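You operate a simulated robot arm through the tools that you are given. There is no shell and no other tool. Be economical: measure what you need, move in short steps, check, and stop when the job is done.

You are at the controls of a simulated robot arm. One attempt, no reset.

JOB
Press the failed block's insert again and run the gauge over it.
Fine: it sits in the gauge; draw the gauge slide back first; in the press: slide fully in, start, wait for the green lamp, slide out; the knob is already set, leave it; back in the gauge run the gauge slide over it and back; the gauge lamp ends green.

Only the result counts: the job must be done as asked and must still hold three seconds after the hand-in. Knocking over, shifting, dropping, spilling or breaking anything else fails it.

ROBOT AND FRAMES
A 6-joint arm with a two-finger parallel gripper, fixed in place. Base frame: the origin is at the foot of the arm, x ahead of it, y to its left, z up; the work surface is at about z = 0. Units: mm, rad, N and s.
With the tool pointing down near the work surface it reaches from about 140 to 580 mm from the base axis. Its first joint turns from -1.152 to 1.152 rad. Payload 2.1 kg.
Tool frame: the origin (TCP) lies between the finger pads and is the grasp point; the fingertips stand 30 mm ahead of it; z points along the fingers, y is the line along which they close. Largest opening 94 mm; finger width 28, thickness 10; the body of the gripper, 50 by 96 mm, starts 55 mm behind the TCP.
Orientation is that of the tool frame in the base frame, as a unit quaternion [w, x, y, z]. With the fingers straight down and closing along the base's y, the tool's x points along the base's -x, its y along +y and its z along -z.

CONTROLS
- The arm moves only by the tool play_rows. Its arguments are lists of equal length, an entry for each row: "linear": the shift along the tool's x, y, z in units of 20 mm (1.0 is 20 mm), a list of three; "angular": the turn, a rotation vector about the tool's x, y, z in units of 5 degrees (1.0 is 5 degrees), a list of three; "grip": the opening, from 0 (shut) to 1 (fully open). In form: {"linear": [[x, y, z], ...], "angular": [[rx, ry, rz], ...], "grip": [grip, ...]}. A call has 1 to 12 rows; each row shifts and turns the commanded pose from where the row before left it, along the tool's axes as they then stand. A call with a number of a shift or a turn outside -1 to 1 is refused whole. Each row takes 0.2 s and may step no farther than 50 mm and 0.15 rad from the row before; otherwise, or with a gripper value out of range, the whole call is refused. A pose out of reach is approached as far as the arm can. The call stops where the force on the tool passes 90 N (or 10 N more than at its start, if that is more) or the arm is blocked; 0.2 s more then pass. The fingers move at their own pace (about 72 mm/s each) and stop on an object; they squeeze with about 36 N. The grip force told is the motor's: it shows also when the fingers shut on nothing. Time passes only in rows, and 0.2 s behind the last, so rows that do not move let the fingers close. It gives the time, the measured TCP pose, the force on the tool (base axes), the opening and the grip force at its end, in the units of the frame above (readings bear some noise), with the torque about the TCP (base axes, N m) and any sound that the robot's microphone picked up.
- Cameras (640 x 400 px; columns grow to the right, rows downward): "scene" is fixed at [31, -380, 448.4]; the picture's right is [0.87, -0.49, 0.00], its down [-0.42, -0.75, -0.51] and it looks along [0.25, 0.44, -0.86] (base axes); focal length 214 px, centre (320, 200). "wrist" rides on the gripper at [76, 14, -103] in the tool frame; the picture's right is [-0.18, 0.98, 0.00], its down [-0.75, -0.14, -0.64] and it looks along [-0.63, -0.12, 0.77] (tool axes); focal length 243 px, centre (320, 200). There is no depth. A picture from a camera that has moved, and an enlarged one, comes with that camera's place and axes in the base frame and with its lens.
- get_image(camera): a new picture of that camera. No time passes.
- inspect(camera, box): a new picture of the part [left, top, right, bottom] of that camera's present view, enlarged. No time passes.
- sign_off(): hands the job in; it is judged then, once.

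Go step by step. Nothing tells you positions but the pictures and the camera data: compare them with the known pose of the tool, close in by small moves and look again before you grip or let go. The budget is 120 turns and 76 pictures, counting those below and the enlarged ones. Unless the task says otherwise, let go and move clear before handing in, and close with one line.

The tools are called after "Call:" as a command line: name --argument value ..., lists and objects as JSON in quotes. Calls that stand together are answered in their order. play_rows: Moves the arm, as the interface text tells. Its arguments: {"type":"object","properties":{"linear":{"type":"array"},"angular":{"type":"array"},"grip":{"type":"array"}},"required":["linear","angular","grip"]} The other tools are called the same way: get_image (camera) takes a picture; inspect (camera, box) takes an enlarged picture of a part of a camera's view; sign_off () hands the job in.

At the start:

```text
t: 0.0
tool_pos: [325.1, -82.4, 392.7]
orientation: [0.001, 0.0, 1.0, 0.0]
force: [0.0, -0.1, 0.2]
moment: [0.0, -0.03, -0.01]
gripper_width: 94.2
grasp_force: 0.0
```

scene: 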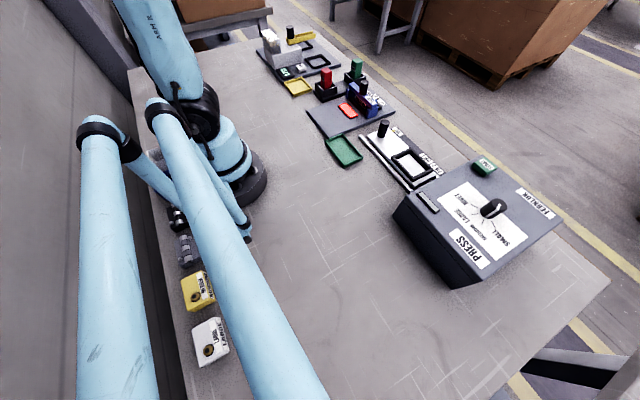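
wrist: 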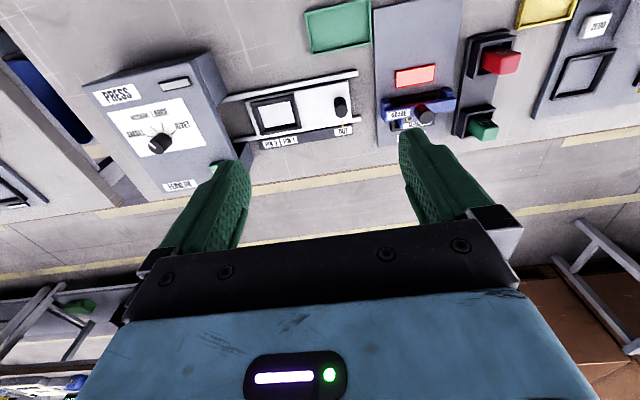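

I see a press (right), its slide with a nest, a gauge station with red lamp, and red/green buttons next to it. I will look closer at each.

Call:
inspect --camera "scene" --box '[240, 20, 400, 120]'

Call:
inspect --camera "scene" --box '[300, 60, 460, 200]'

Call:
inspect --camera "scene" --box '[360, 120, 580, 290]'

Call:
inspect --camera "wrist" --box '[360, 0, 640, 175]'

Call:
inspect --camera "wrist" --box '[80, 40, 370, 220]'

```text
4.00 times, centred on (320, 70) of scene
camera zoom: at [31.0, -380.0, 448.4], right [0.87, -0.49, 0.0], down [-0.42, -0.75, -0.51], along [0.25, 0.44, -0.86], focal length 858 px, centre (320, 720)
```

zoom: 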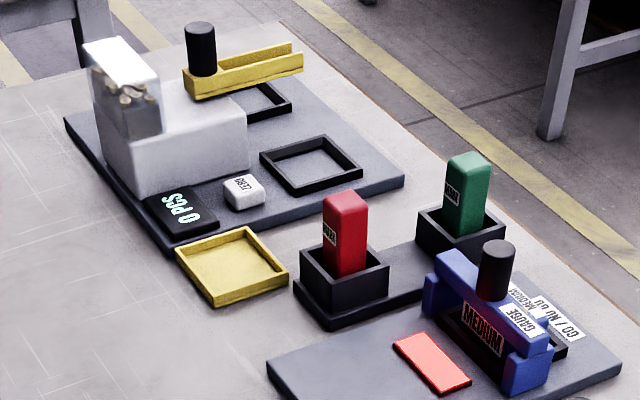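

```text
2.86 times, centred on (380, 130) of scene
camera zoom: at [31.0, -380.0, 448.4], right [0.87, -0.49, 0.0], down [-0.42, -0.75, -0.51], along [0.25, 0.44, -0.86], focal length 613 px, centre (149, 400)
```

zoom: 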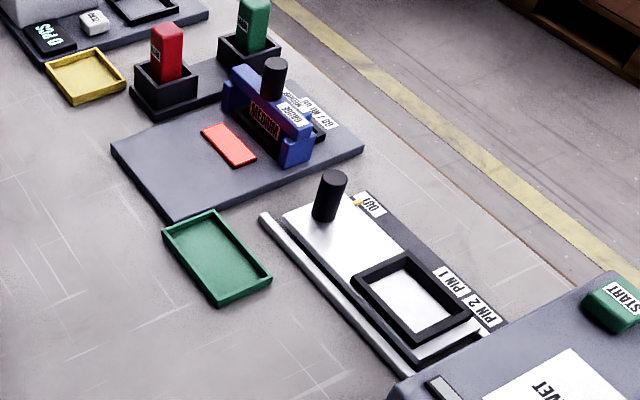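

```text
2.35 times, centred on (470, 205) of scene
camera zoom: at [31.0, -380.0, 448.4], right [0.87, -0.49, 0.0], down [-0.42, -0.75, -0.51], along [0.25, 0.44, -0.86], focal length 505 px, centre (-33, 188)
```

zoom: 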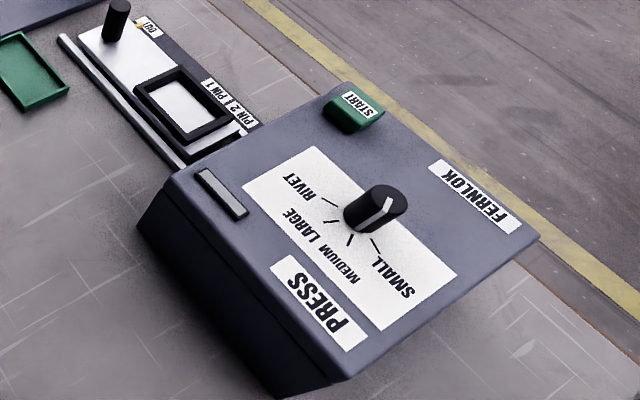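

```text
2.29 times, centred on (500, 88) of wrist
camera zoom: at [249.6, -69.4, 496.4], right [0.18, 0.98, 0.0], down [0.75, -0.14, 0.64], along [0.63, -0.12, -0.77], focal length 555 px, centre (-91, 457)
```

zoom: 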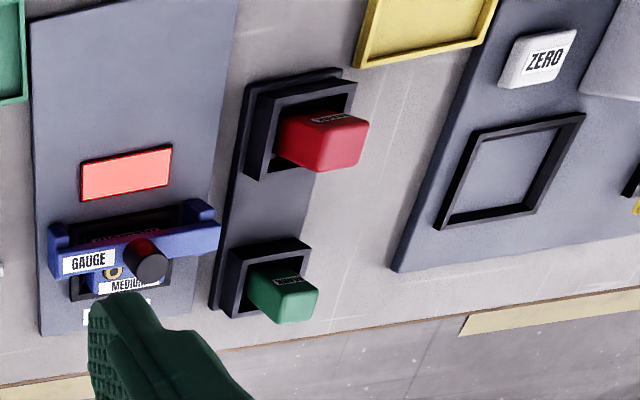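

```text
2.21 times, centred on (225, 130) of wrist
camera zoom: at [249.6, -69.4, 496.4], right [0.18, 0.98, 0.0], down [0.75, -0.14, 0.64], along [0.63, -0.12, -0.77], focal length 535 px, centre (530, 354)
```

zoom: 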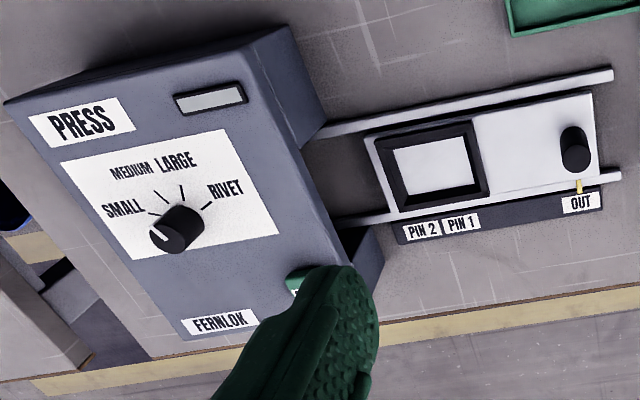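

The gauge handle is at about (428,71,98) with the failed blue block in it. The press slide handle is near (400,-60) and START near (449,-301,120). I move closer to the gauge to look.

Call:
play_rows --linear '[[0.125, 0.91, 0.865], [0.125, 0.91, 0.865], [0.125, 0.91, 0.865], [0.125, 0.91, 0.865], [0.125, 0.91, 0.865], [0.125, 0.91, 0.865], [0.125, 0.91, 0.865], [0.125, 0.91, 0.865], [0.125, 0.91, 0.865], [0.125, 0.91, 0.865]]' --angular '[[0, 0, 0], [0, 0, 0], [0, 0, 0], [0, 0, 0], [0, 0, 0], [0, 0, 0], [0, 0, 0], [0, 0, 0], [0, 0, 0], [0, 0, 0]]' --grip '[1, 1, 1, 1, 1, 1, 1, 1, 1, 1]'

Call:
get_image --camera "wrist"

```text
t: 2.2
tool_pos: [301.0, 99.3, 219.8]
orientation: [0.0, 0.0, 1.0, -0.001]
force: [0.3, 0.5, -1.2]
moment: [0.02, 0.02, 0.01]
gripper_width: 94.0
grasp_force: 0.1
```

```text
68 pictures are left
camera wrist: at [224.9, 112.9, 322.8], right [0.18, 0.98, 0.0], down [0.75, -0.14, 0.64], along [0.63, -0.12, -0.77], focal length 243 px, centre (320, 200)
```

wrist: 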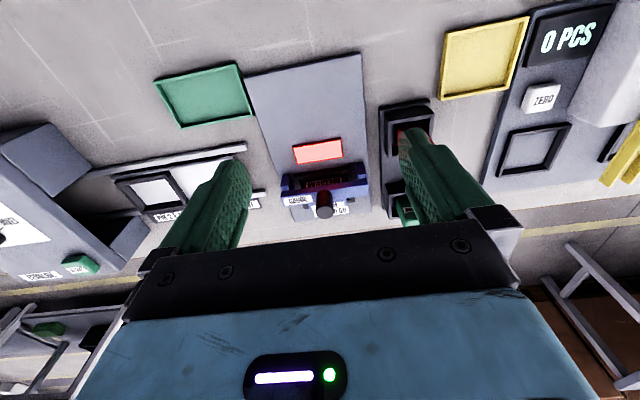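

Call:
inspect --camera "wrist" --box '[240, 120, 400, 220]'

Call:
inspect --camera "scene" --box '[330, 70, 410, 120]'

```text
4.00 times, centred on (320, 170) of wrist
camera zoom: at [224.9, 112.9, 322.8], right [0.18, 0.98, 0.0], down [0.75, -0.14, 0.64], along [0.63, -0.12, -0.77], focal length 970 px, centre (320, 320)
```

zoom: 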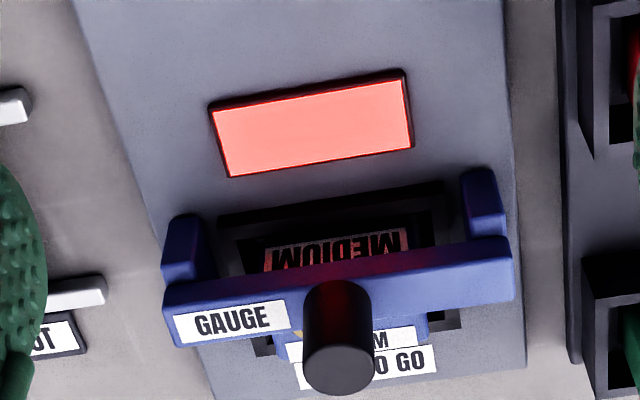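

```text
8.00 times, centred on (370, 95) of scene
camera zoom: at [31.0, -380.1, 448.4], right [0.87, -0.49, 0.0], down [-0.42, -0.75, -0.51], along [0.25, 0.44, -0.86], focal length 1716 px, centre (-80, 1040)
```

zoom: 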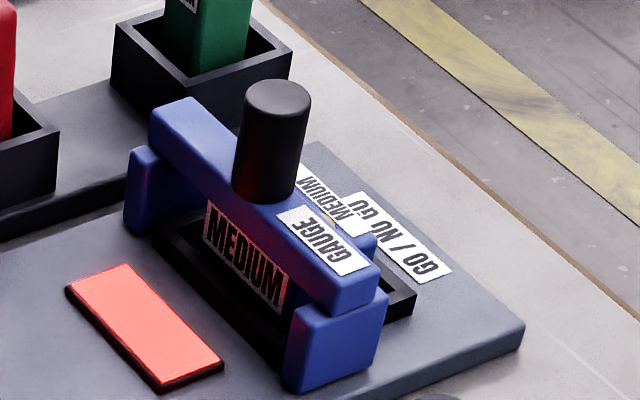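

The beam sits over the near side of the block, and the handle top is at about (435,79,93). The plate extends toward the robot, so "back" is probably -x. I move above the handle and look.

Call:
play_rows --linear '[[-0.8375, -0.127, 0.43], [-0.8375, -0.127, 0.43], [-0.8375, -0.127, 0.43], [-0.8375, -0.127, 0.43], [-0.8375, -0.127, 0.43], [-0.8375, -0.127, 0.43], [-0.8375, -0.127, 0.43], [-0.8375, -0.127, 0.43], [0, 0, 0.5], [0, 0, 0.3]]' --angular '[[0, 0, 0], [0, 0, 0], [0, 0, 0], [0, 0, 0], [0, 0, 0], [0, 0, 0], [0, 0, 0], [0, 0, 0], [0, 0, 0], [0, 0, 0]]' --grip '[0.55, 0.55, 0.55, 0.55, 0.55, 0.55, 0.55, 0.55, 0.55, 0.55]'

Call:
get_image --camera "wrist"

Call:
get_image --camera "scene"

```text
t: 4.4
tool_pos: [435.1, 78.8, 135.3]
orientation: [0.001, 0.0, 1.0, 0.0]
force: [-0.9, 0.4, 0.0]
moment: [0.0, 0.0, -0.02]
gripper_width: 51.6
grasp_force: 0.3
```

```text
65 pictures are left
camera wrist: at [359.6, 92.9, 239.1], right [0.18, 0.98, 0.0], down [0.75, -0.14, 0.64], along [0.63, -0.12, -0.77], focal length 243 px, centre (320, 200)
```

wrist: 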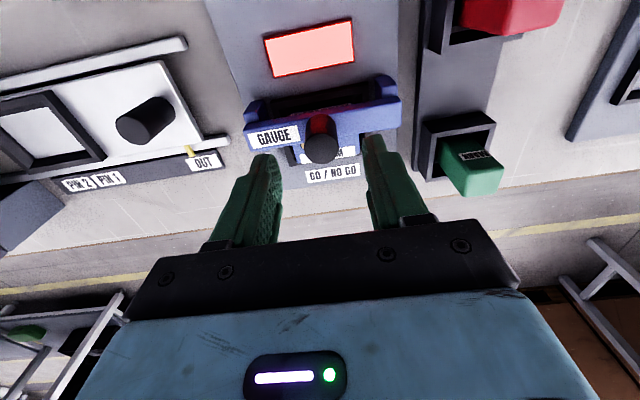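

```text
64 pictures are left
```

scene: 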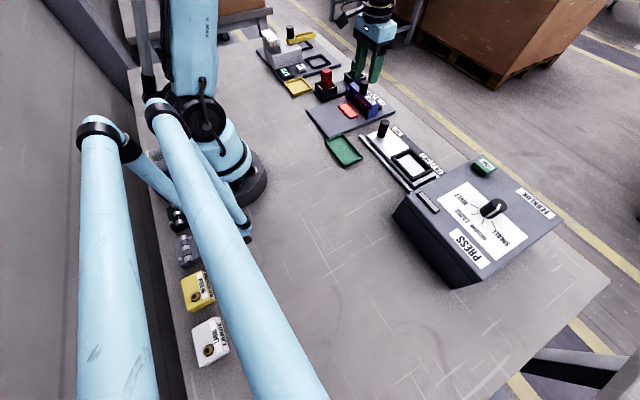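

The handle is confirmed at about (437,79). I descend over it and grip.

Call:
play_rows --linear '[[-0.1, 0, 0.6], [0, 0, 0.6], [0, 0, 0.55], [0, 0, 0], [0, 0, 0], [0, 0, 0]]' --angular '[[0, 0, 0], [0, 0, 0], [0, 0, 0], [0, 0, 0], [0, 0, 0], [0, 0, 0]]' --grip '[0.55, 0.55, 0.55, 0, 0, 0]'

Call:
inspect --camera "wrist" --box '[200, 60, 440, 210]'

```text
t: 5.8
tool_pos: [436.4, 80.5, 101.0]
orientation: [0.001, -0.001, 1.0, 0.001]
force: [-0.1, 9.3, -2.3]
moment: [-0.36, -0.09, 0.01]
gripper_width: 23.0
grasp_force: 44.8
```

```text
2.67 times, centred on (320, 135) of wrist
camera zoom: at [361.1, 93.4, 203.6], right [0.18, 0.98, 0.0], down [0.75, -0.14, 0.64], along [0.63, -0.12, -0.77], focal length 647 px, centre (320, 373)
```

zoom: 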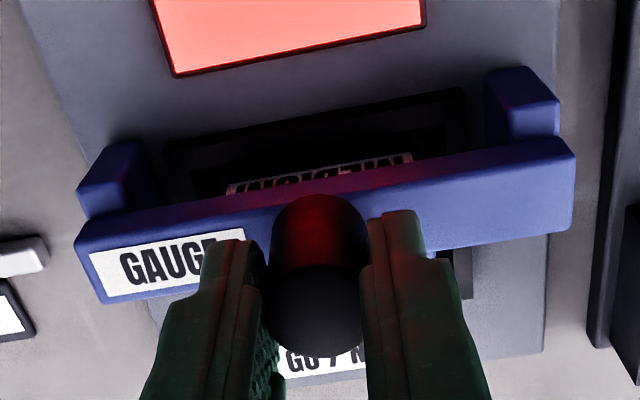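

The handle is gripped. I pull gently toward the robot and watch the force.

Call:
play_rows --linear '[[0.0, 0.075, 0], [0.2, 0, 0], [0.3, 0, 0]]' --angular '[[0, 0, 0], [0, 0, 0], [0, 0, 0]]' --grip '[0, 0, 0]'

Call:
inspect --camera "wrist" --box '[200, 60, 440, 210]'

```text
t: 6.6
tool_pos: [426.9, 80.6, 99.8]
orientation: [0.001, 0.001, 1.0, 0.001]
force: [0.8, -4.2, -7.7]
moment: [0.45, 0.05, -0.05]
gripper_width: 23.2
grasp_force: 44.9
```

```text
2.67 times, centred on (320, 135) of wrist
camera zoom: at [351.2, 93.8, 203.6], right [0.19, 0.98, 0.0], down [0.75, -0.14, 0.64], along [0.63, -0.12, -0.77], focal length 647 px, centre (320, 373)
```

zoom: 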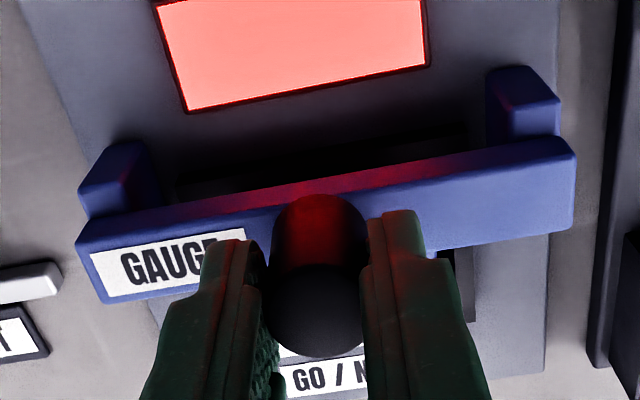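

It slides freely toward the robot, so I continue.

Call:
play_rows --linear '[[0.4, 0, 0], [0.4, 0, 0], [0.4, 0, 0], [0.4, 0, 0], [0.4, 0, 0], [0.4, 0, 0], [0.4, 0, 0]]' --angular '[[0, 0, 0], [0, 0, 0], [0, 0, 0], [0, 0, 0], [0, 0, 0], [0, 0, 0], [0, 0, 0]]' --grip '[0, 0, 0, 0, 0, 0, 0]'

Call:
get_image --camera "wrist"

Call:
inspect --camera "scene" --box '[300, 60, 420, 140]'

```text
t: 8.2
tool_pos: [372.2, 79.7, 101.0]
orientation: [0.0, 0.0, 1.0, -0.001]
force: [1.1, -18.2, -16.8]
moment: [0.26, 0.0, 0.03]
gripper_width: 23.3
grasp_force: 44.9
```

```text
61 pictures are left
camera wrist: at [295.6, 94.0, 203.7], right [0.18, 0.98, 0.0], down [0.75, -0.14, 0.64], along [0.63, -0.12, -0.77], focal length 243 px, centre (320, 200)
```

wrist: 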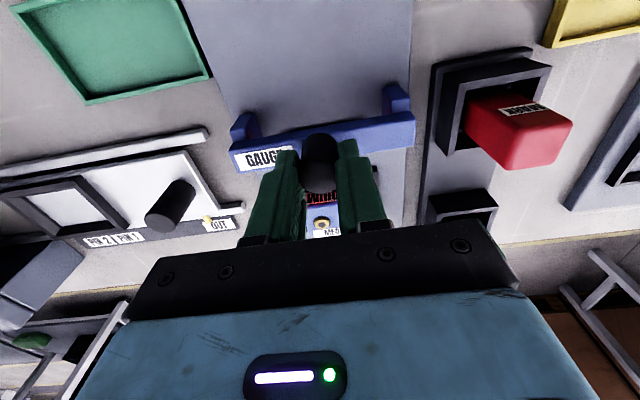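

```text
5.00 times, centred on (360, 100) of scene
camera zoom: at [31.1, -380.0, 448.4], right [0.87, -0.49, 0.0], down [-0.42, -0.75, -0.51], along [0.25, 0.44, -0.86], focal length 1072 px, centre (120, 700)
```

zoom: 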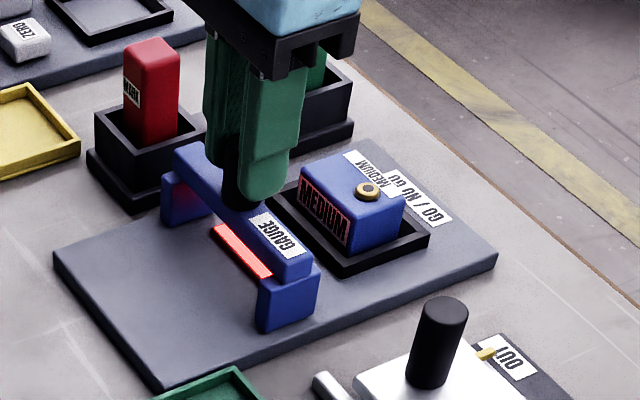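

The block is mostly clear. I draw the slide further back in small steps to find its end.

Call:
play_rows --linear '[[0.3, 0, 0], [0.3, 0, 0], [0.3, 0, 0], [0.3, 0, 0]]' --angular '[[0, 0, 0], [0, 0, 0], [0, 0, 0], [0, 0, 0]]' --grip '[0, 0, 0, 0]'

```text
t: 9.2
tool_pos: [346.9, 80.3, 101.3]
orientation: [0.001, 0.0, 1.0, -0.002]
force: [0.7, -21.6, -23.6]
moment: [0.22, 0.28, -0.08]
gripper_width: 23.4
grasp_force: 45.2
```

Call:
play_rows --linear '[[0, -0.05, 0.05], [0.3, 0, 0], [0.3, 0, 0], [0.3, 0, 0]]' --angular '[[0, 0, 0], [0, 0, 0], [0, 0, 0], [0, 0, 0]]' --grip '[0, 0, 0, 0]'

Call:
inspect --camera "scene" --box '[300, 60, 420, 140]'

```text
t: 10.2
tool_pos: [328.8, 80.4, 100.5]
orientation: [0.0, 0.0, 1.0, 0.0]
force: [1.6, -13.4, 39.9]
moment: [0.05, -0.1, -0.03]
gripper_width: 23.3
grasp_force: 45.0
```

```text
5.00 times, centred on (360, 100) of scene
camera zoom: at [30.9, -380.1, 448.4], right [0.87, -0.49, 0.0], down [-0.42, -0.75, -0.51], along [0.25, 0.44, -0.86], focal length 1072 px, centre (120, 700)
```

zoom: 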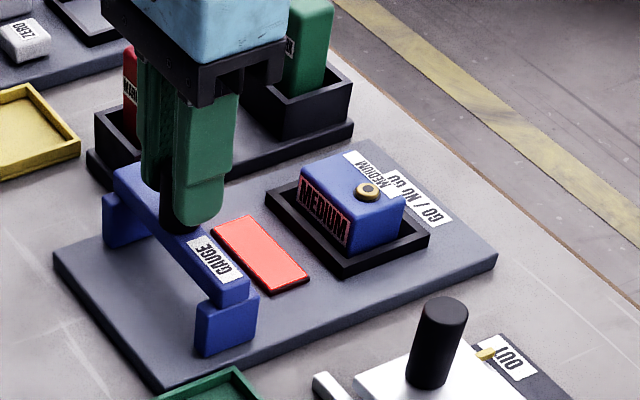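

Call:
play_rows --linear '[[0, 0, -0.03], [0.25, 0, 0], [0.25, 0, 0], [0.25, 0, 0]]' --angular '[[0, 0, 0], [0, 0, 0], [0, 0, 0], [0, 0, 0]]' --grip '[0, 0, 0, 0]'

```text
t: 11.2
tool_pos: [317.9, 80.6, 99.2]
orientation: [0.007, 0.0, 1.0, 0.0]
force: [39.6, -4.5, 4.4]
moment: [-0.59, -0.96, -0.03]
gripper_width: 23.4
grasp_force: 45.0
```

The end stop is at x≈318. I relax, release, rise and move to look at the block.

Call:
play_rows --linear '[[-0.2, 0, 0], [0, 0, 0], [0, 0, 0], [0, 0, -0.9], [0, 0, -0.9], [0, 0, -0.9], [0, 0, -0.9], [-0.9, 0, -0.3], [-0.9, 0, 0], [-0.9, 0, 0]]' --angular '[[0, 0, 0], [0, 0, 0], [0, 0, 0], [0, 0, 0], [0, 0, 0], [0, 0, 0], [0, 0, 0], [0, 0, 0], [0, 0, 0], [0, 0, 0]]' --grip '[0, 0.55, 0.55, 0.55, 0.55, 0.55, 0.8, 0.8, 0.8, 0.8]'

Call:
get_image --camera "wrist"

Call:
inspect --camera "scene" --box '[340, 70, 420, 120]'

```text
t: 13.4
tool_pos: [371.9, 80.0, 178.9]
orientation: [0.002, 0.001, 1.0, 0.0]
force: [0.1, -0.5, -0.1]
moment: [0.0, -0.04, 0.0]
gripper_width: 75.3
grasp_force: 0.0
```

```text
58 pictures are left
camera wrist: at [296.1, 93.5, 281.7], right [0.18, 0.98, 0.0], down [0.75, -0.14, 0.64], along [0.63, -0.12, -0.77], focal length 243 px, centre (320, 200)
```

wrist: 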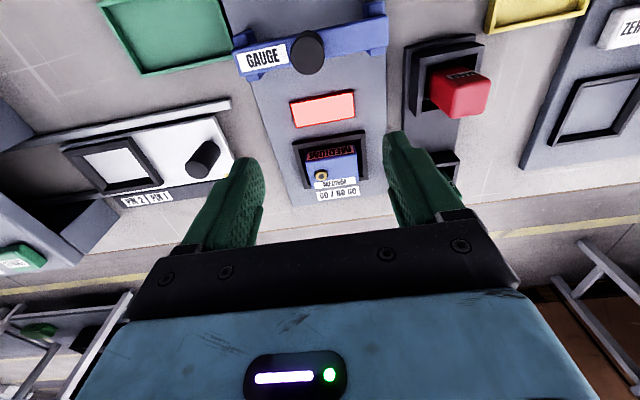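

```text
8.00 times, centred on (380, 95) of scene
camera zoom: at [31.0, -380.0, 448.4], right [0.87, -0.49, 0.0], down [-0.42, -0.75, -0.51], along [0.25, 0.44, -0.86], focal length 1716 px, centre (-160, 1040)
```

zoom: 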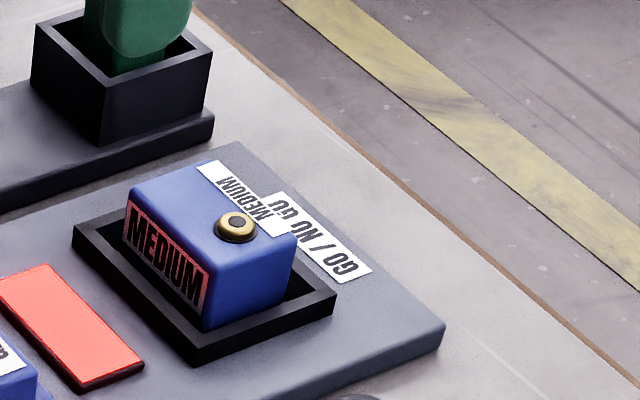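

Call:
inspect --camera "wrist" --box '[264, 110, 408, 200]'

```text
4.44 times, centred on (336, 155) of wrist
camera zoom: at [296.1, 93.5, 281.7], right [0.18, 0.98, 0.0], down [0.75, -0.14, 0.64], along [0.63, -0.12, -0.77], focal length 1078 px, centre (249, 400)
```

zoom: 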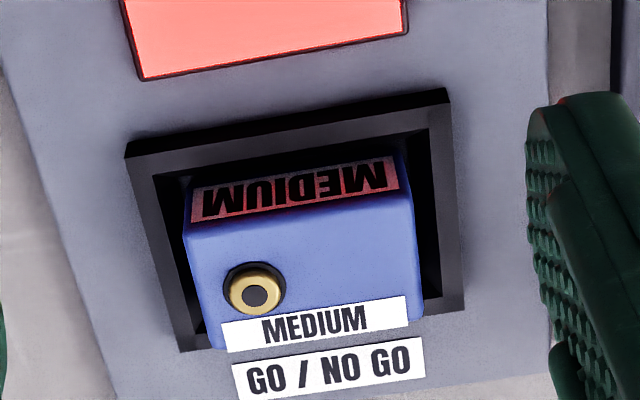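

The block is at about (454,79), 36 by 58 mm with its top at z≈42. The insert is on its -y side. I move above it with the fingers closing along y.

Call:
play_rows --linear '[[-0.82, -0.01, 0.3], [-0.82, -0.01, 0.6], [-0.82, -0.01, 0.9], [-0.82, -0.01, 0.9], [-0.82, -0.01, 0.9], [0, 0, 0.9], [0, 0, 0]]' --angular '[[0, 0, 0], [0, 0, 0], [0, 0, 0], [0, 0, 0], [0, 0, 0], [0, 0, 0], [0, 0, 0]]' --grip '[0.8, 0.8, 0.8, 0.8, 0.8, 0.8, 0.8]'

Call:
inspect --camera "wrist" --box '[200, 60, 440, 210]'

Call:
inspect --camera "scene" --box '[340, 60, 420, 110]'

```text
t: 15.0
tool_pos: [454.1, 78.8, 87.9]
orientation: [0.001, -0.001, 1.0, 0.0]
force: [0.5, 1.0, -0.1]
moment: [0.02, -0.01, 0.01]
gripper_width: 75.2
grasp_force: 0.0
```

```text
2.67 times, centred on (320, 135) of wrist
camera zoom: at [378.8, 92.4, 191.5], right [0.18, 0.98, 0.0], down [0.75, -0.14, 0.64], along [0.63, -0.12, -0.77], focal length 647 px, centre (320, 373)
```

zoom: 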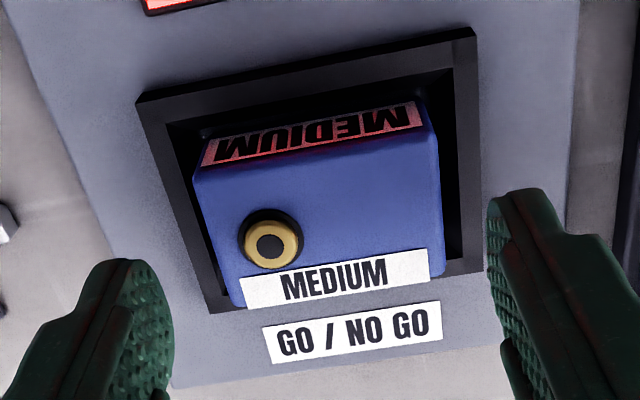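

```text
8.00 times, centred on (380, 85) of scene
camera zoom: at [31.0, -380.0, 448.4], right [0.87, -0.49, 0.0], down [-0.42, -0.75, -0.51], along [0.25, 0.44, -0.86], focal length 1716 px, centre (-160, 1120)
```

zoom: 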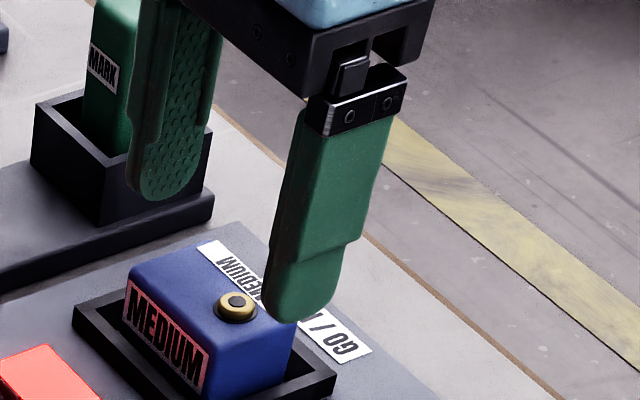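

Alignment is good. I descend to grip the upper part of the block just above the frame.

Call:
play_rows --linear '[[-0.03, 0.03, 0.5], [0, 0, 0.5], [0, 0, 0.4], [0, 0, 0.2]]' --angular '[[0, 0, 0], [0, 0, 0], [0, 0, 0], [0, 0, 0]]' --grip '[0.75, 0.75, 0.75, 0.75]'

Call:
inspect --camera "scene" --box '[340, 60, 420, 110]'

Call:
inspect --camera "wrist" --box '[200, 60, 440, 210]'

```text
t: 16.0
tool_pos: [455.9, 79.8, 55.7]
orientation: [0.001, 0.001, 1.0, 0.0]
force: [-0.3, -0.4, -0.1]
moment: [0.0, 0.0, 0.0]
gripper_width: 70.4
grasp_force: 0.1
```

```text
8.00 times, centred on (380, 85) of scene
camera zoom: at [31.0, -380.0, 448.4], right [0.87, -0.49, 0.0], down [-0.42, -0.75, -0.51], along [0.25, 0.44, -0.86], focal length 1716 px, centre (-160, 1120)
```

zoom: 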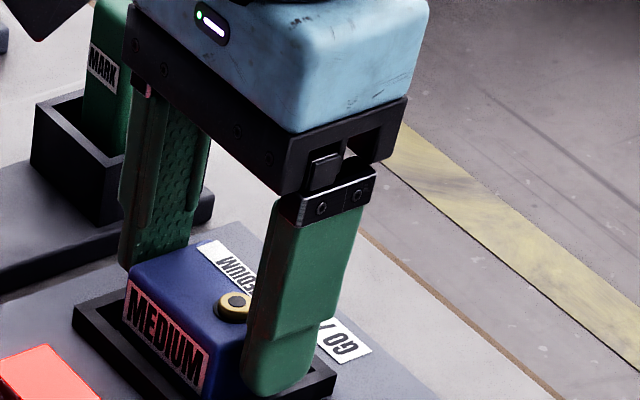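

```text
2.67 times, centred on (320, 135) of wrist
camera zoom: at [379.3, 92.8, 159.3], right [0.18, 0.98, 0.0], down [0.75, -0.14, 0.64], along [0.63, -0.12, -0.77], focal length 647 px, centre (320, 373)
```

zoom: 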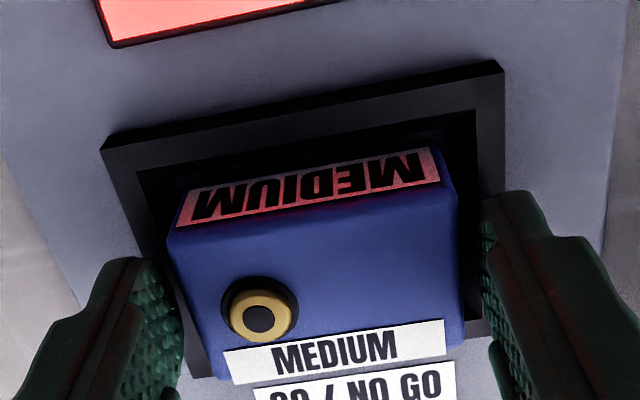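

Fingers straddle the block with even gaps. I close and then lift a little.

Call:
play_rows --linear '[[0, 0, 0.05], [0, 0, 0], [0, 0, 0], [0, 0, 0], [0, 0, -0.3], [0, 0, -0.5]]' --angular '[[0, 0, 0], [0, 0, 0], [0, 0, 0], [0, 0, 0], [0, 0, 0], [0, 0, 0]]' --grip '[0.75, 0, 0, 0, 0, 0]'

Call:
inspect --camera "wrist" --box '[200, 60, 440, 210]'

Call:
inspect --camera "scene" --box '[340, 60, 420, 110]'

```text
t: 17.4
tool_pos: [454.7, 80.0, 71.8]
orientation: [0.001, 0.0, 1.0, 0.0]
force: [-0.2, 1.1, -0.6]
moment: [0.0, -0.01, 0.0]
gripper_width: 60.7
grasp_force: 0.1
```

```text
2.67 times, centred on (320, 135) of wrist
camera zoom: at [379.0, 93.0, 174.6], right [0.18, 0.98, 0.0], down [0.75, -0.14, 0.64], along [0.63, -0.12, -0.77], focal length 647 px, centre (320, 373)
```

zoom: 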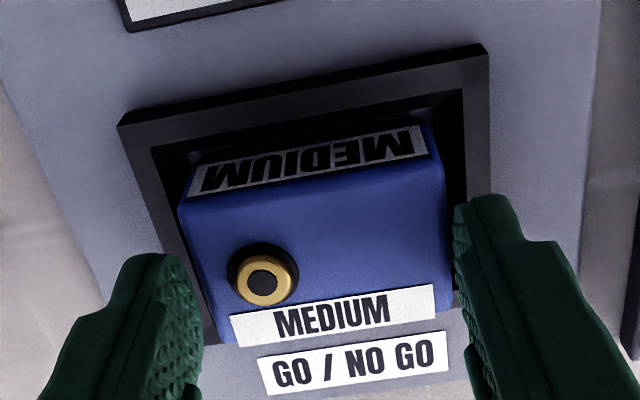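

```text
8.00 times, centred on (380, 85) of scene
camera zoom: at [31.0, -380.0, 448.4], right [0.87, -0.49, 0.0], down [-0.42, -0.75, -0.51], along [0.25, 0.44, -0.86], focal length 1716 px, centre (-160, 1120)
```

zoom: 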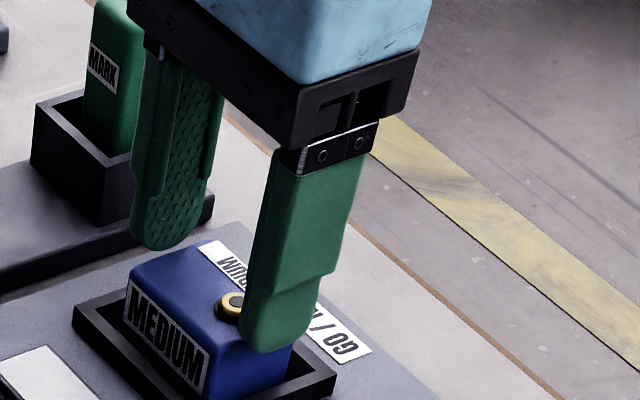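

The fingers read 60.7 mm with no force, so they did not close on the block. I'll rise a bit more before testing the gripper, keeping it off the insert.

Call:
play_rows --linear '[[0, 0, -0.8], [0, 0, 0], [0, 0, 0]]' --angular '[[0, 0, 0], [0, 0, 0], [0, 0, 0]]' --grip '[0.75, 0.75, 0.75]'

Call:
play_rows --linear '[[0, 0, 0], [0, 0, 0]]' --angular '[[0, 0, 0], [0, 0, 0]]' --grip '[0.55, 0.55]'

Call:
inspect --camera "wrist" --box '[200, 60, 440, 210]'

```text
t: 18.2
tool_pos: [454.3, 80.1, 86.9]
orientation: [0.001, 0.001, 1.0, 0.001]
force: [0.0, -1.3, 0.1]
moment: [-0.02, 0.0, -0.01]
gripper_width: 70.4
grasp_force: 0.0
```

```text
t: 18.8
tool_pos: [455.0, 78.7, 88.2]
orientation: [0.0, 0.0, 1.0, 0.0]
force: [-0.9, -0.2, -0.5]
moment: [0.03, -0.01, -0.01]
gripper_width: 51.5
grasp_force: 0.0
```

```text
2.67 times, centred on (320, 135) of wrist
camera zoom: at [379.0, 92.9, 190.7], right [0.18, 0.98, 0.0], down [0.75, -0.14, 0.64], along [0.63, -0.12, -0.77], focal length 647 px, centre (320, 373)
```

zoom: 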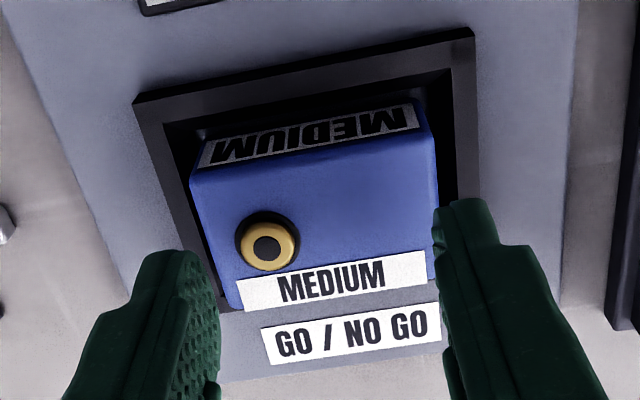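

The gripper itself works, so the grip may have been a slip. I retry in stages, first closing without a lift.

Call:
play_rows --linear '[[0, 0, 0], [0, 0.02, 0.8], [0, 0, 0.5], [0, 0, 0.38], [0, 0, 0], [0, 0, 0], [0, 0, 0]]' --angular '[[0, 0, 0], [0, 0, 0], [0, 0, 0], [0, 0, 0], [0, 0, 0], [0, 0, 0], [0, 0, 0]]' --grip '[0.75, 0.75, 0.75, 0.75, 0.75, 0, 0]'

Call:
inspect --camera "wrist" --box '[200, 60, 440, 210]'

```text
t: 20.4
tool_pos: [454.4, 79.5, 53.9]
orientation: [0.0, 0.0, 1.0, -0.001]
force: [-0.1, 0.2, -0.1]
moment: [-0.02, 0.01, 0.02]
gripper_width: 58.9
grasp_force: 35.7
```

```text
2.67 times, centred on (320, 135) of wrist
camera zoom: at [379.4, 93.3, 157.0], right [0.18, 0.98, 0.0], down [0.75, -0.14, 0.64], along [0.63, -0.12, -0.77], focal length 647 px, centre (320, 373)
```

zoom: 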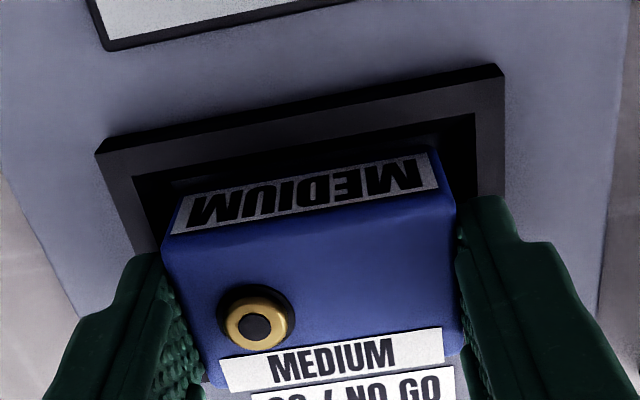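

It now holds at 58.9 mm with 36 N. I lift slowly.

Call:
play_rows --linear '[[0, 0, 0], [0, 0, -0.15], [0, 0, -0.15]]' --angular '[[0, 0, 0], [0, 0, 0], [0, 0, 0]]' --grip '[0, 0, 0]'

```text
t: 21.2
tool_pos: [456.1, 79.2, 59.8]
orientation: [0.0, -0.001, 1.0, 0.0]
force: [0.1, 0.2, -2.0]
moment: [-0.03, 0.01, 0.05]
gripper_width: 59.1
grasp_force: 35.7
```

Call:
play_rows --linear '[[0, 0, -0.3], [0, 0, -0.3], [0, 0, -0.3]]' --angular '[[0, 0, 0], [0, 0, 0], [0, 0, 0]]' --grip '[0, 0, 0]'

Call:
get_image --camera "wrist"

```text
t: 22.0
tool_pos: [455.2, 79.5, 77.9]
orientation: [0.001, 0.0, 1.0, -0.001]
force: [0.0, 0.4, -0.2]
moment: [-0.04, 0.04, 0.04]
gripper_width: 59.2
grasp_force: 36.1
```

```text
47 pictures are left
camera wrist: at [378.7, 93.1, 181.2], right [0.18, 0.98, 0.0], down [0.75, -0.14, 0.64], along [0.63, -0.12, -0.77], focal length 243 px, centre (320, 200)
```

wrist: 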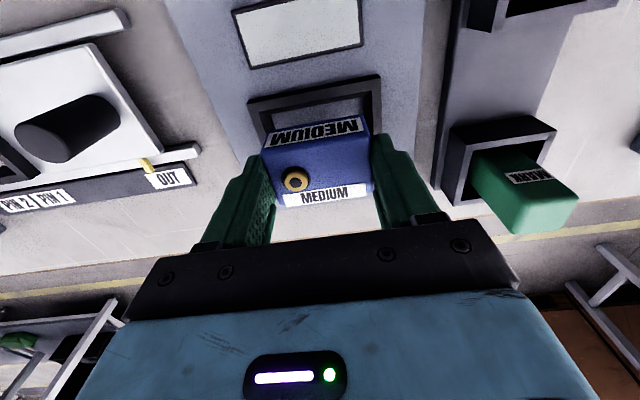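

The block is up and held. I raise it and carry it toward the press slide to view the nest.

Call:
play_rows --linear '[[0, 0, -0.7], [0, 0, -0.7], [0, 0, -0.8], [0, 0, -0.8], [0, 0, -0.8], [0.4, -0.8, 0], [0.4, -0.8, 0], [0.4, -0.8, 0], [0.4, -0.8, 0], [0.4, -0.8, 0]]' --angular '[[0, 0, 0], [0, 0, 0], [0, 0, 0], [0, 0, 0], [0, 0, 0], [0, 0, 0], [0, 0, 0], [0, 0, 0], [0, 0, 0], [0, 0, 0]]' --grip '[0, 0, 0, 0, 0, 0, 0, 0, 0, 0]'

Call:
get_image --camera "wrist"

```text
t: 24.2
tool_pos: [414.4, 0.1, 153.7]
orientation: [0.001, 0.0, 1.0, 0.0]
force: [0.2, 0.6, -1.2]
moment: [0.03, -0.01, 0.0]
gripper_width: 58.9
grasp_force: 35.6
```

```text
46 pictures are left
camera wrist: at [338.8, 13.3, 256.9], right [0.18, 0.98, 0.0], down [0.75, -0.14, 0.64], along [0.63, -0.12, -0.77], focal length 243 px, centre (320, 200)
```

wrist: 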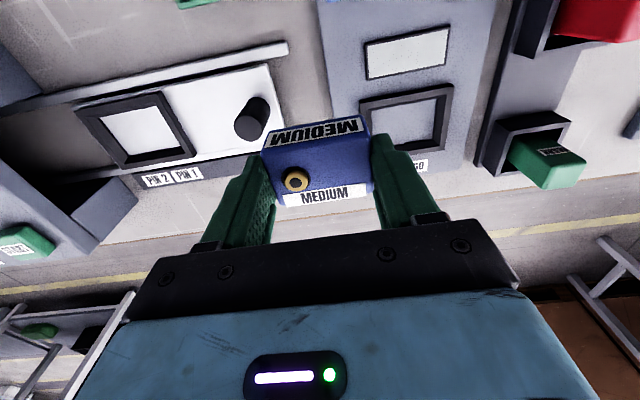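

The press nest appears to be near (410,-193). I move on for a closer look.

Call:
play_rows --linear '[[0.1, -0.9, -0.1], [0, -0.9, -0.1], [0, -0.9, -0.1], [0, -0.9, -0.1], [0, -0.9, -0.1], [0, -0.9, -0.1], [0, -0.9, 0]]' --angular '[[0, 0, 0], [0, 0, 0], [0, 0, 0], [0, 0, 0], [0, 0, 0], [0, 0, 0], [0, 0, 0]]' --grip '[0, 0, 0, 0, 0, 0, 0]'

Call:
get_image --camera "wrist"

Call:
inspect --camera "scene" --box '[350, 110, 478, 190]'

```text
t: 25.8
tool_pos: [412.1, -125.7, 165.8]
orientation: [0.0, 0.0, 1.0, 0.0]
force: [-0.9, 0.5, -0.8]
moment: [-0.06, 0.02, -0.01]
gripper_width: 59.0
grasp_force: 36.0
```

```text
45 pictures are left
camera wrist: at [337.1, -112.9, 268.7], right [0.18, 0.98, 0.0], down [0.75, -0.14, 0.64], along [0.63, -0.12, -0.77], focal length 243 px, centre (320, 200)
```

wrist: 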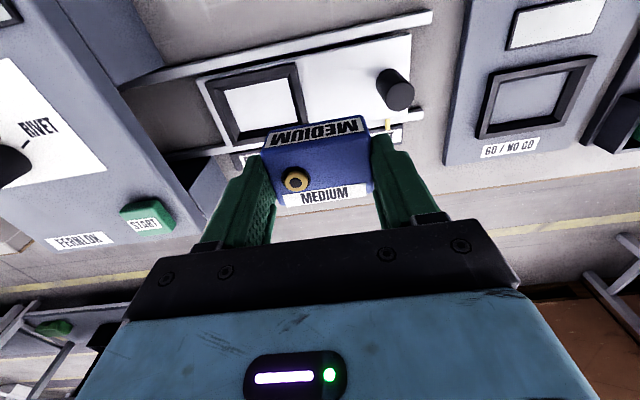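

```text
5.00 times, centred on (414, 150) of scene
camera zoom: at [31.0, -380.0, 448.4], right [0.87, -0.49, 0.0], down [-0.42, -0.75, -0.51], along [0.25, 0.44, -0.86], focal length 1072 px, centre (-150, 450)
```

zoom: 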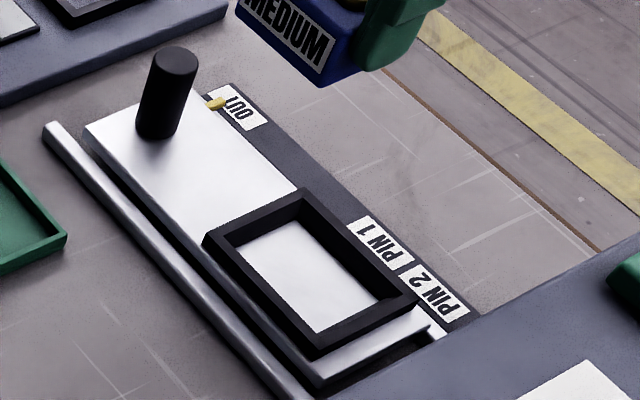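

The nest center is at about (409,-184). I move above it at z≈115 to compare the block and nest directly.

Call:
play_rows --linear '[[0.05, -0.6, 0], [0.05, -0.6, 0], [0.05, -0.6, 0.2], [0.0, -0.6, 0.6], [0, -0.55, 0.8], [0, 0, 0.8], [0, 0, 0]]' --angular '[[0, 0, 0], [0, 0, 0], [0, 0, 0], [0, 0, 0], [0, 0, 0], [0, 0, 0], [0, 0, 0]]' --grip '[0, 0, 0, 0, 0, 0, 0]'

Call:
inspect --camera "wrist" --box '[200, 60, 440, 210]'

Call:
inspect --camera "scene" --box '[350, 110, 478, 190]'

```text
t: 27.4
tool_pos: [410.4, -186.0, 117.9]
orientation: [0.0, 0.0, 1.0, 0.0]
force: [0.0, 0.2, -0.4]
moment: [0.02, -0.01, 0.03]
gripper_width: 58.8
grasp_force: 36.0
```

```text
2.67 times, centred on (320, 135) of wrist
camera zoom: at [334.5, -171.8, 220.6], right [0.18, 0.98, 0.0], down [0.75, -0.14, 0.64], along [0.63, -0.12, -0.77], focal length 647 px, centre (320, 373)
```

zoom: 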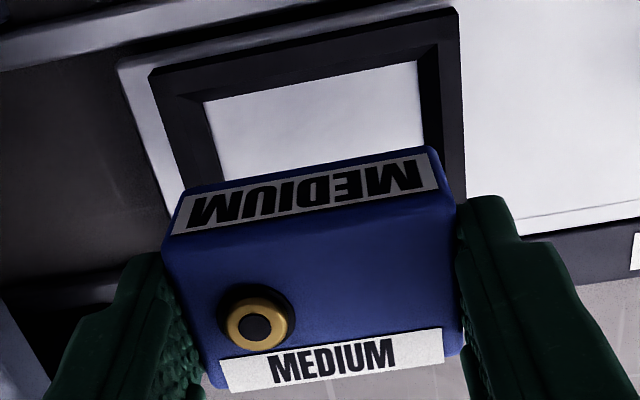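

```text
5.00 times, centred on (414, 150) of scene
camera zoom: at [31.0, -380.1, 448.4], right [0.87, -0.49, 0.0], down [-0.42, -0.75, -0.51], along [0.25, 0.44, -0.86], focal length 1072 px, centre (-150, 450)
```

zoom: 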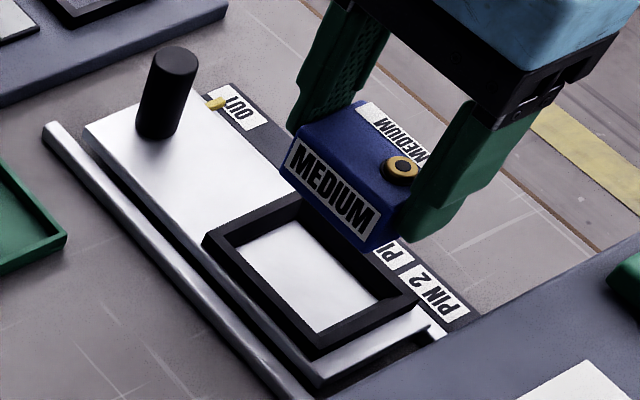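

By triangulation the nest center is about (408.7,-186) with the frame top at z≈28. The TCP is nearly above it. I descend to z≈78 and check.

Call:
play_rows --linear '[[0.06, 0, 0.6], [0, 0, 0.6], [0, 0, 0.5], [0, 0, 0.3], [0, 0, 0]]' --angular '[[0, 0, 0], [0, 0, 0], [0, 0, 0], [0, 0, 0], [0, 0, 0]]' --grip '[0, 0, 0, 0, 0]'

Call:
inspect --camera "wrist" --box '[200, 60, 440, 210]'

Call:
inspect --camera "scene" --box '[380, 130, 460, 180]'

```text
t: 28.6
tool_pos: [408.8, -184.9, 76.9]
orientation: [0.001, 0.0, 1.0, 0.0]
force: [-0.1, 1.2, -1.1]
moment: [0.06, -0.02, -0.02]
gripper_width: 59.2
grasp_force: 36.6
```

```text
2.67 times, centred on (320, 135) of wrist
camera zoom: at [332.7, -171.4, 180.8], right [0.18, 0.98, 0.0], down [0.75, -0.14, 0.64], along [0.63, -0.12, -0.77], focal length 647 px, centre (320, 373)
```

zoom: 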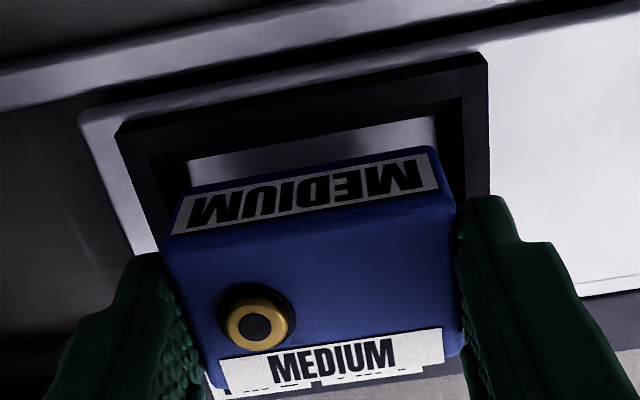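

```text
8.00 times, centred on (420, 155) of scene
camera zoom: at [31.0, -380.0, 448.4], right [0.87, -0.49, 0.0], down [-0.42, -0.75, -0.51], along [0.25, 0.44, -0.86], focal length 1716 px, centre (-480, 560)
```

zoom: 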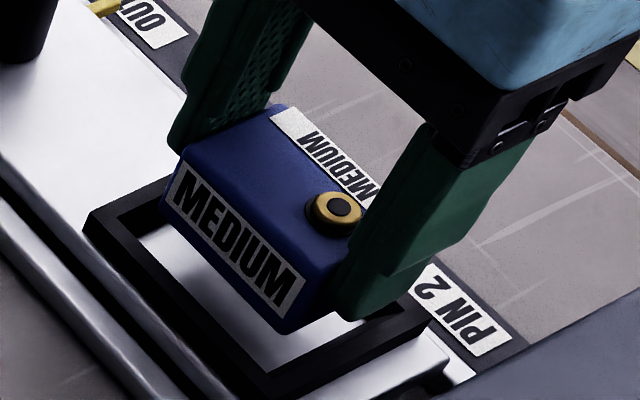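

Alignment looks fine. I lower carefully.

Call:
play_rows --linear '[[0, -0.03, 0.25], [0, 0, 0.2], [0, 0, 0]]' --angular '[[0, 0, 0], [0, 0, 0], [0, 0, 0]]' --grip '[0, 0, 0]'

Call:
play_rows --linear '[[0, 0, 0.1], [0, 0, 0]]' --angular '[[0, 0, 0], [0, 0, 0]]' --grip '[0, 0]'

Call:
inspect --camera "wrist" --box '[200, 60, 440, 210]'

```text
t: 29.4
tool_pos: [409.1, -186.8, 68.2]
orientation: [0.001, 0.0, 1.0, 0.0]
force: [-0.2, -0.3, -0.8]
moment: [0.02, 0.03, 0.05]
gripper_width: 59.4
grasp_force: 35.7
```

```text
t: 30.0
tool_pos: [408.4, -185.0, 65.9]
orientation: [0.001, 0.0, 1.0, 0.0]
force: [-0.1, -0.4, -1.4]
moment: [0.02, 0.0, 0.01]
gripper_width: 59.0
grasp_force: 35.3
```

```text
2.67 times, centred on (320, 135) of wrist
camera zoom: at [332.4, -172.2, 169.5], right [0.18, 0.98, 0.0], down [0.75, -0.14, 0.64], along [0.63, -0.12, -0.77], focal length 647 px, centre (320, 373)
```

zoom: 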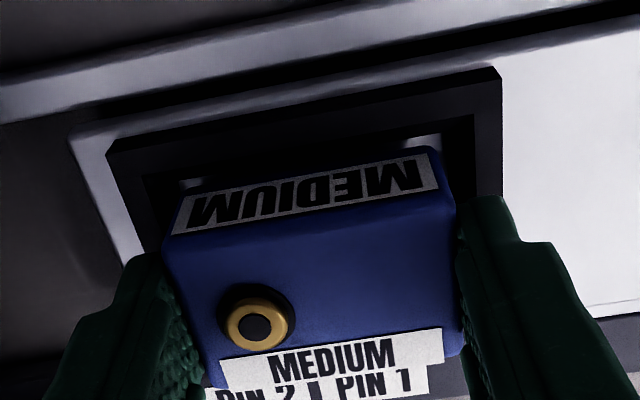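

Nearly seated; the view closely matches the seated view in the gauge. I lower by 2 mm steps.

Call:
play_rows --linear '[[0, 0, 0.1], [0, 0, 0]]' --angular '[[0, 0, 0], [0, 0, 0]]' --grip '[0, 0]'

Call:
play_rows --linear '[[0, 0, 0.07], [0, 0, 0]]' --angular '[[0, 0, 0], [0, 0, 0]]' --grip '[0, 0]'

```text
t: 30.6
tool_pos: [408.9, -187.2, 64.2]
orientation: [0.001, 0.0, 1.0, 0.0]
force: [0.0, -0.7, -1.1]
moment: [0.0, -0.02, -0.01]
gripper_width: 59.1
grasp_force: 35.2
```

```text
t: 31.2
tool_pos: [409.3, -184.7, 62.6]
orientation: [0.001, 0.0, 1.0, 0.0]
force: [0.5, 0.7, -1.1]
moment: [-0.03, -0.01, -0.01]
gripper_width: 59.3
grasp_force: 35.7
```

Call:
play_rows --linear '[[0, 0, 0.06], [0, 0, 0]]' --angular '[[0, 0, 0], [0, 0, 0]]' --grip '[0, 0]'

Call:
inspect --camera "wrist" --box '[200, 60, 440, 210]'

Call:
inspect --camera "scene" --box '[380, 130, 460, 180]'

```text
t: 31.8
tool_pos: [408.9, -186.9, 62.1]
orientation: [0.001, 0.0, 1.0, 0.0]
force: [0.0, 0.2, -1.3]
moment: [0.0, 0.0, -0.02]
gripper_width: 59.1
grasp_force: 36.8
```

```text
2.67 times, centred on (320, 135) of wrist
camera zoom: at [332.8, -172.1, 165.1], right [0.18, 0.98, 0.0], down [0.75, -0.14, 0.64], along [0.63, -0.12, -0.77], focal length 647 px, centre (320, 373)
```

zoom: 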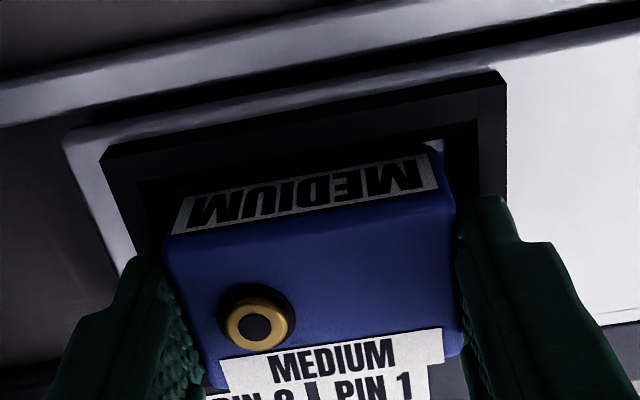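

```text
8.00 times, centred on (420, 155) of scene
camera zoom: at [31.0, -380.0, 448.4], right [0.87, -0.49, 0.0], down [-0.42, -0.75, -0.51], along [0.25, 0.44, -0.86], focal length 1716 px, centre (-480, 560)
```

zoom: 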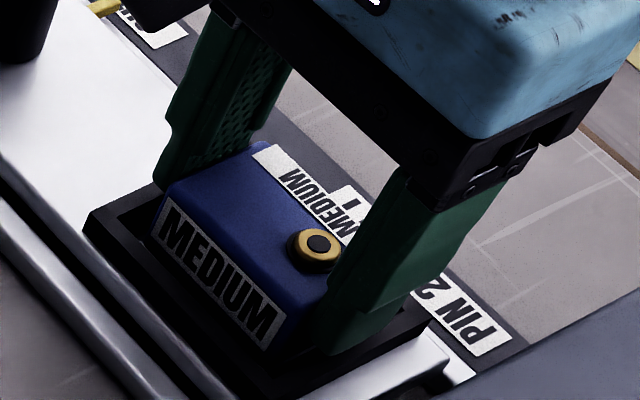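

Call:
play_rows --linear '[[0, 0, 0.05], [0, 0, 0]]' --angular '[[0, 0, 0], [0, 0, 0]]' --grip '[0, 0]'

Call:
play_rows --linear '[[0, 0, 0.05], [0, 0, 0]]' --angular '[[0, 0, 0], [0, 0, 0]]' --grip '[0, 0]'

Call:
play_rows --linear '[[0, 0, 0.05], [0, 0, 0]]' --angular '[[0, 0, 0], [0, 0, 0]]' --grip '[0, 0]'

```text
t: 32.4
tool_pos: [408.7, -185.2, 61.8]
orientation: [0.0, 0.0, 1.0, 0.0]
force: [-1.2, 0.5, 28.9]
moment: [-0.03, 0.03, -0.03]
gripper_width: 59.2
grasp_force: 35.8
```

```text
t: 33.0
tool_pos: [409.2, -186.1, 60.1]
orientation: [0.001, 0.0, 1.0, 0.0]
force: [-1.0, 2.0, 34.5]
moment: [0.03, 0.04, 0.01]
gripper_width: 59.2
grasp_force: 36.2
```

```text
t: 33.6
tool_pos: [408.7, -186.3, 58.9]
orientation: [0.001, -0.001, 1.0, 0.0]
force: [-1.6, 0.3, 33.3]
moment: [0.0, 0.05, 0.02]
gripper_width: 59.2
grasp_force: 36.0
```

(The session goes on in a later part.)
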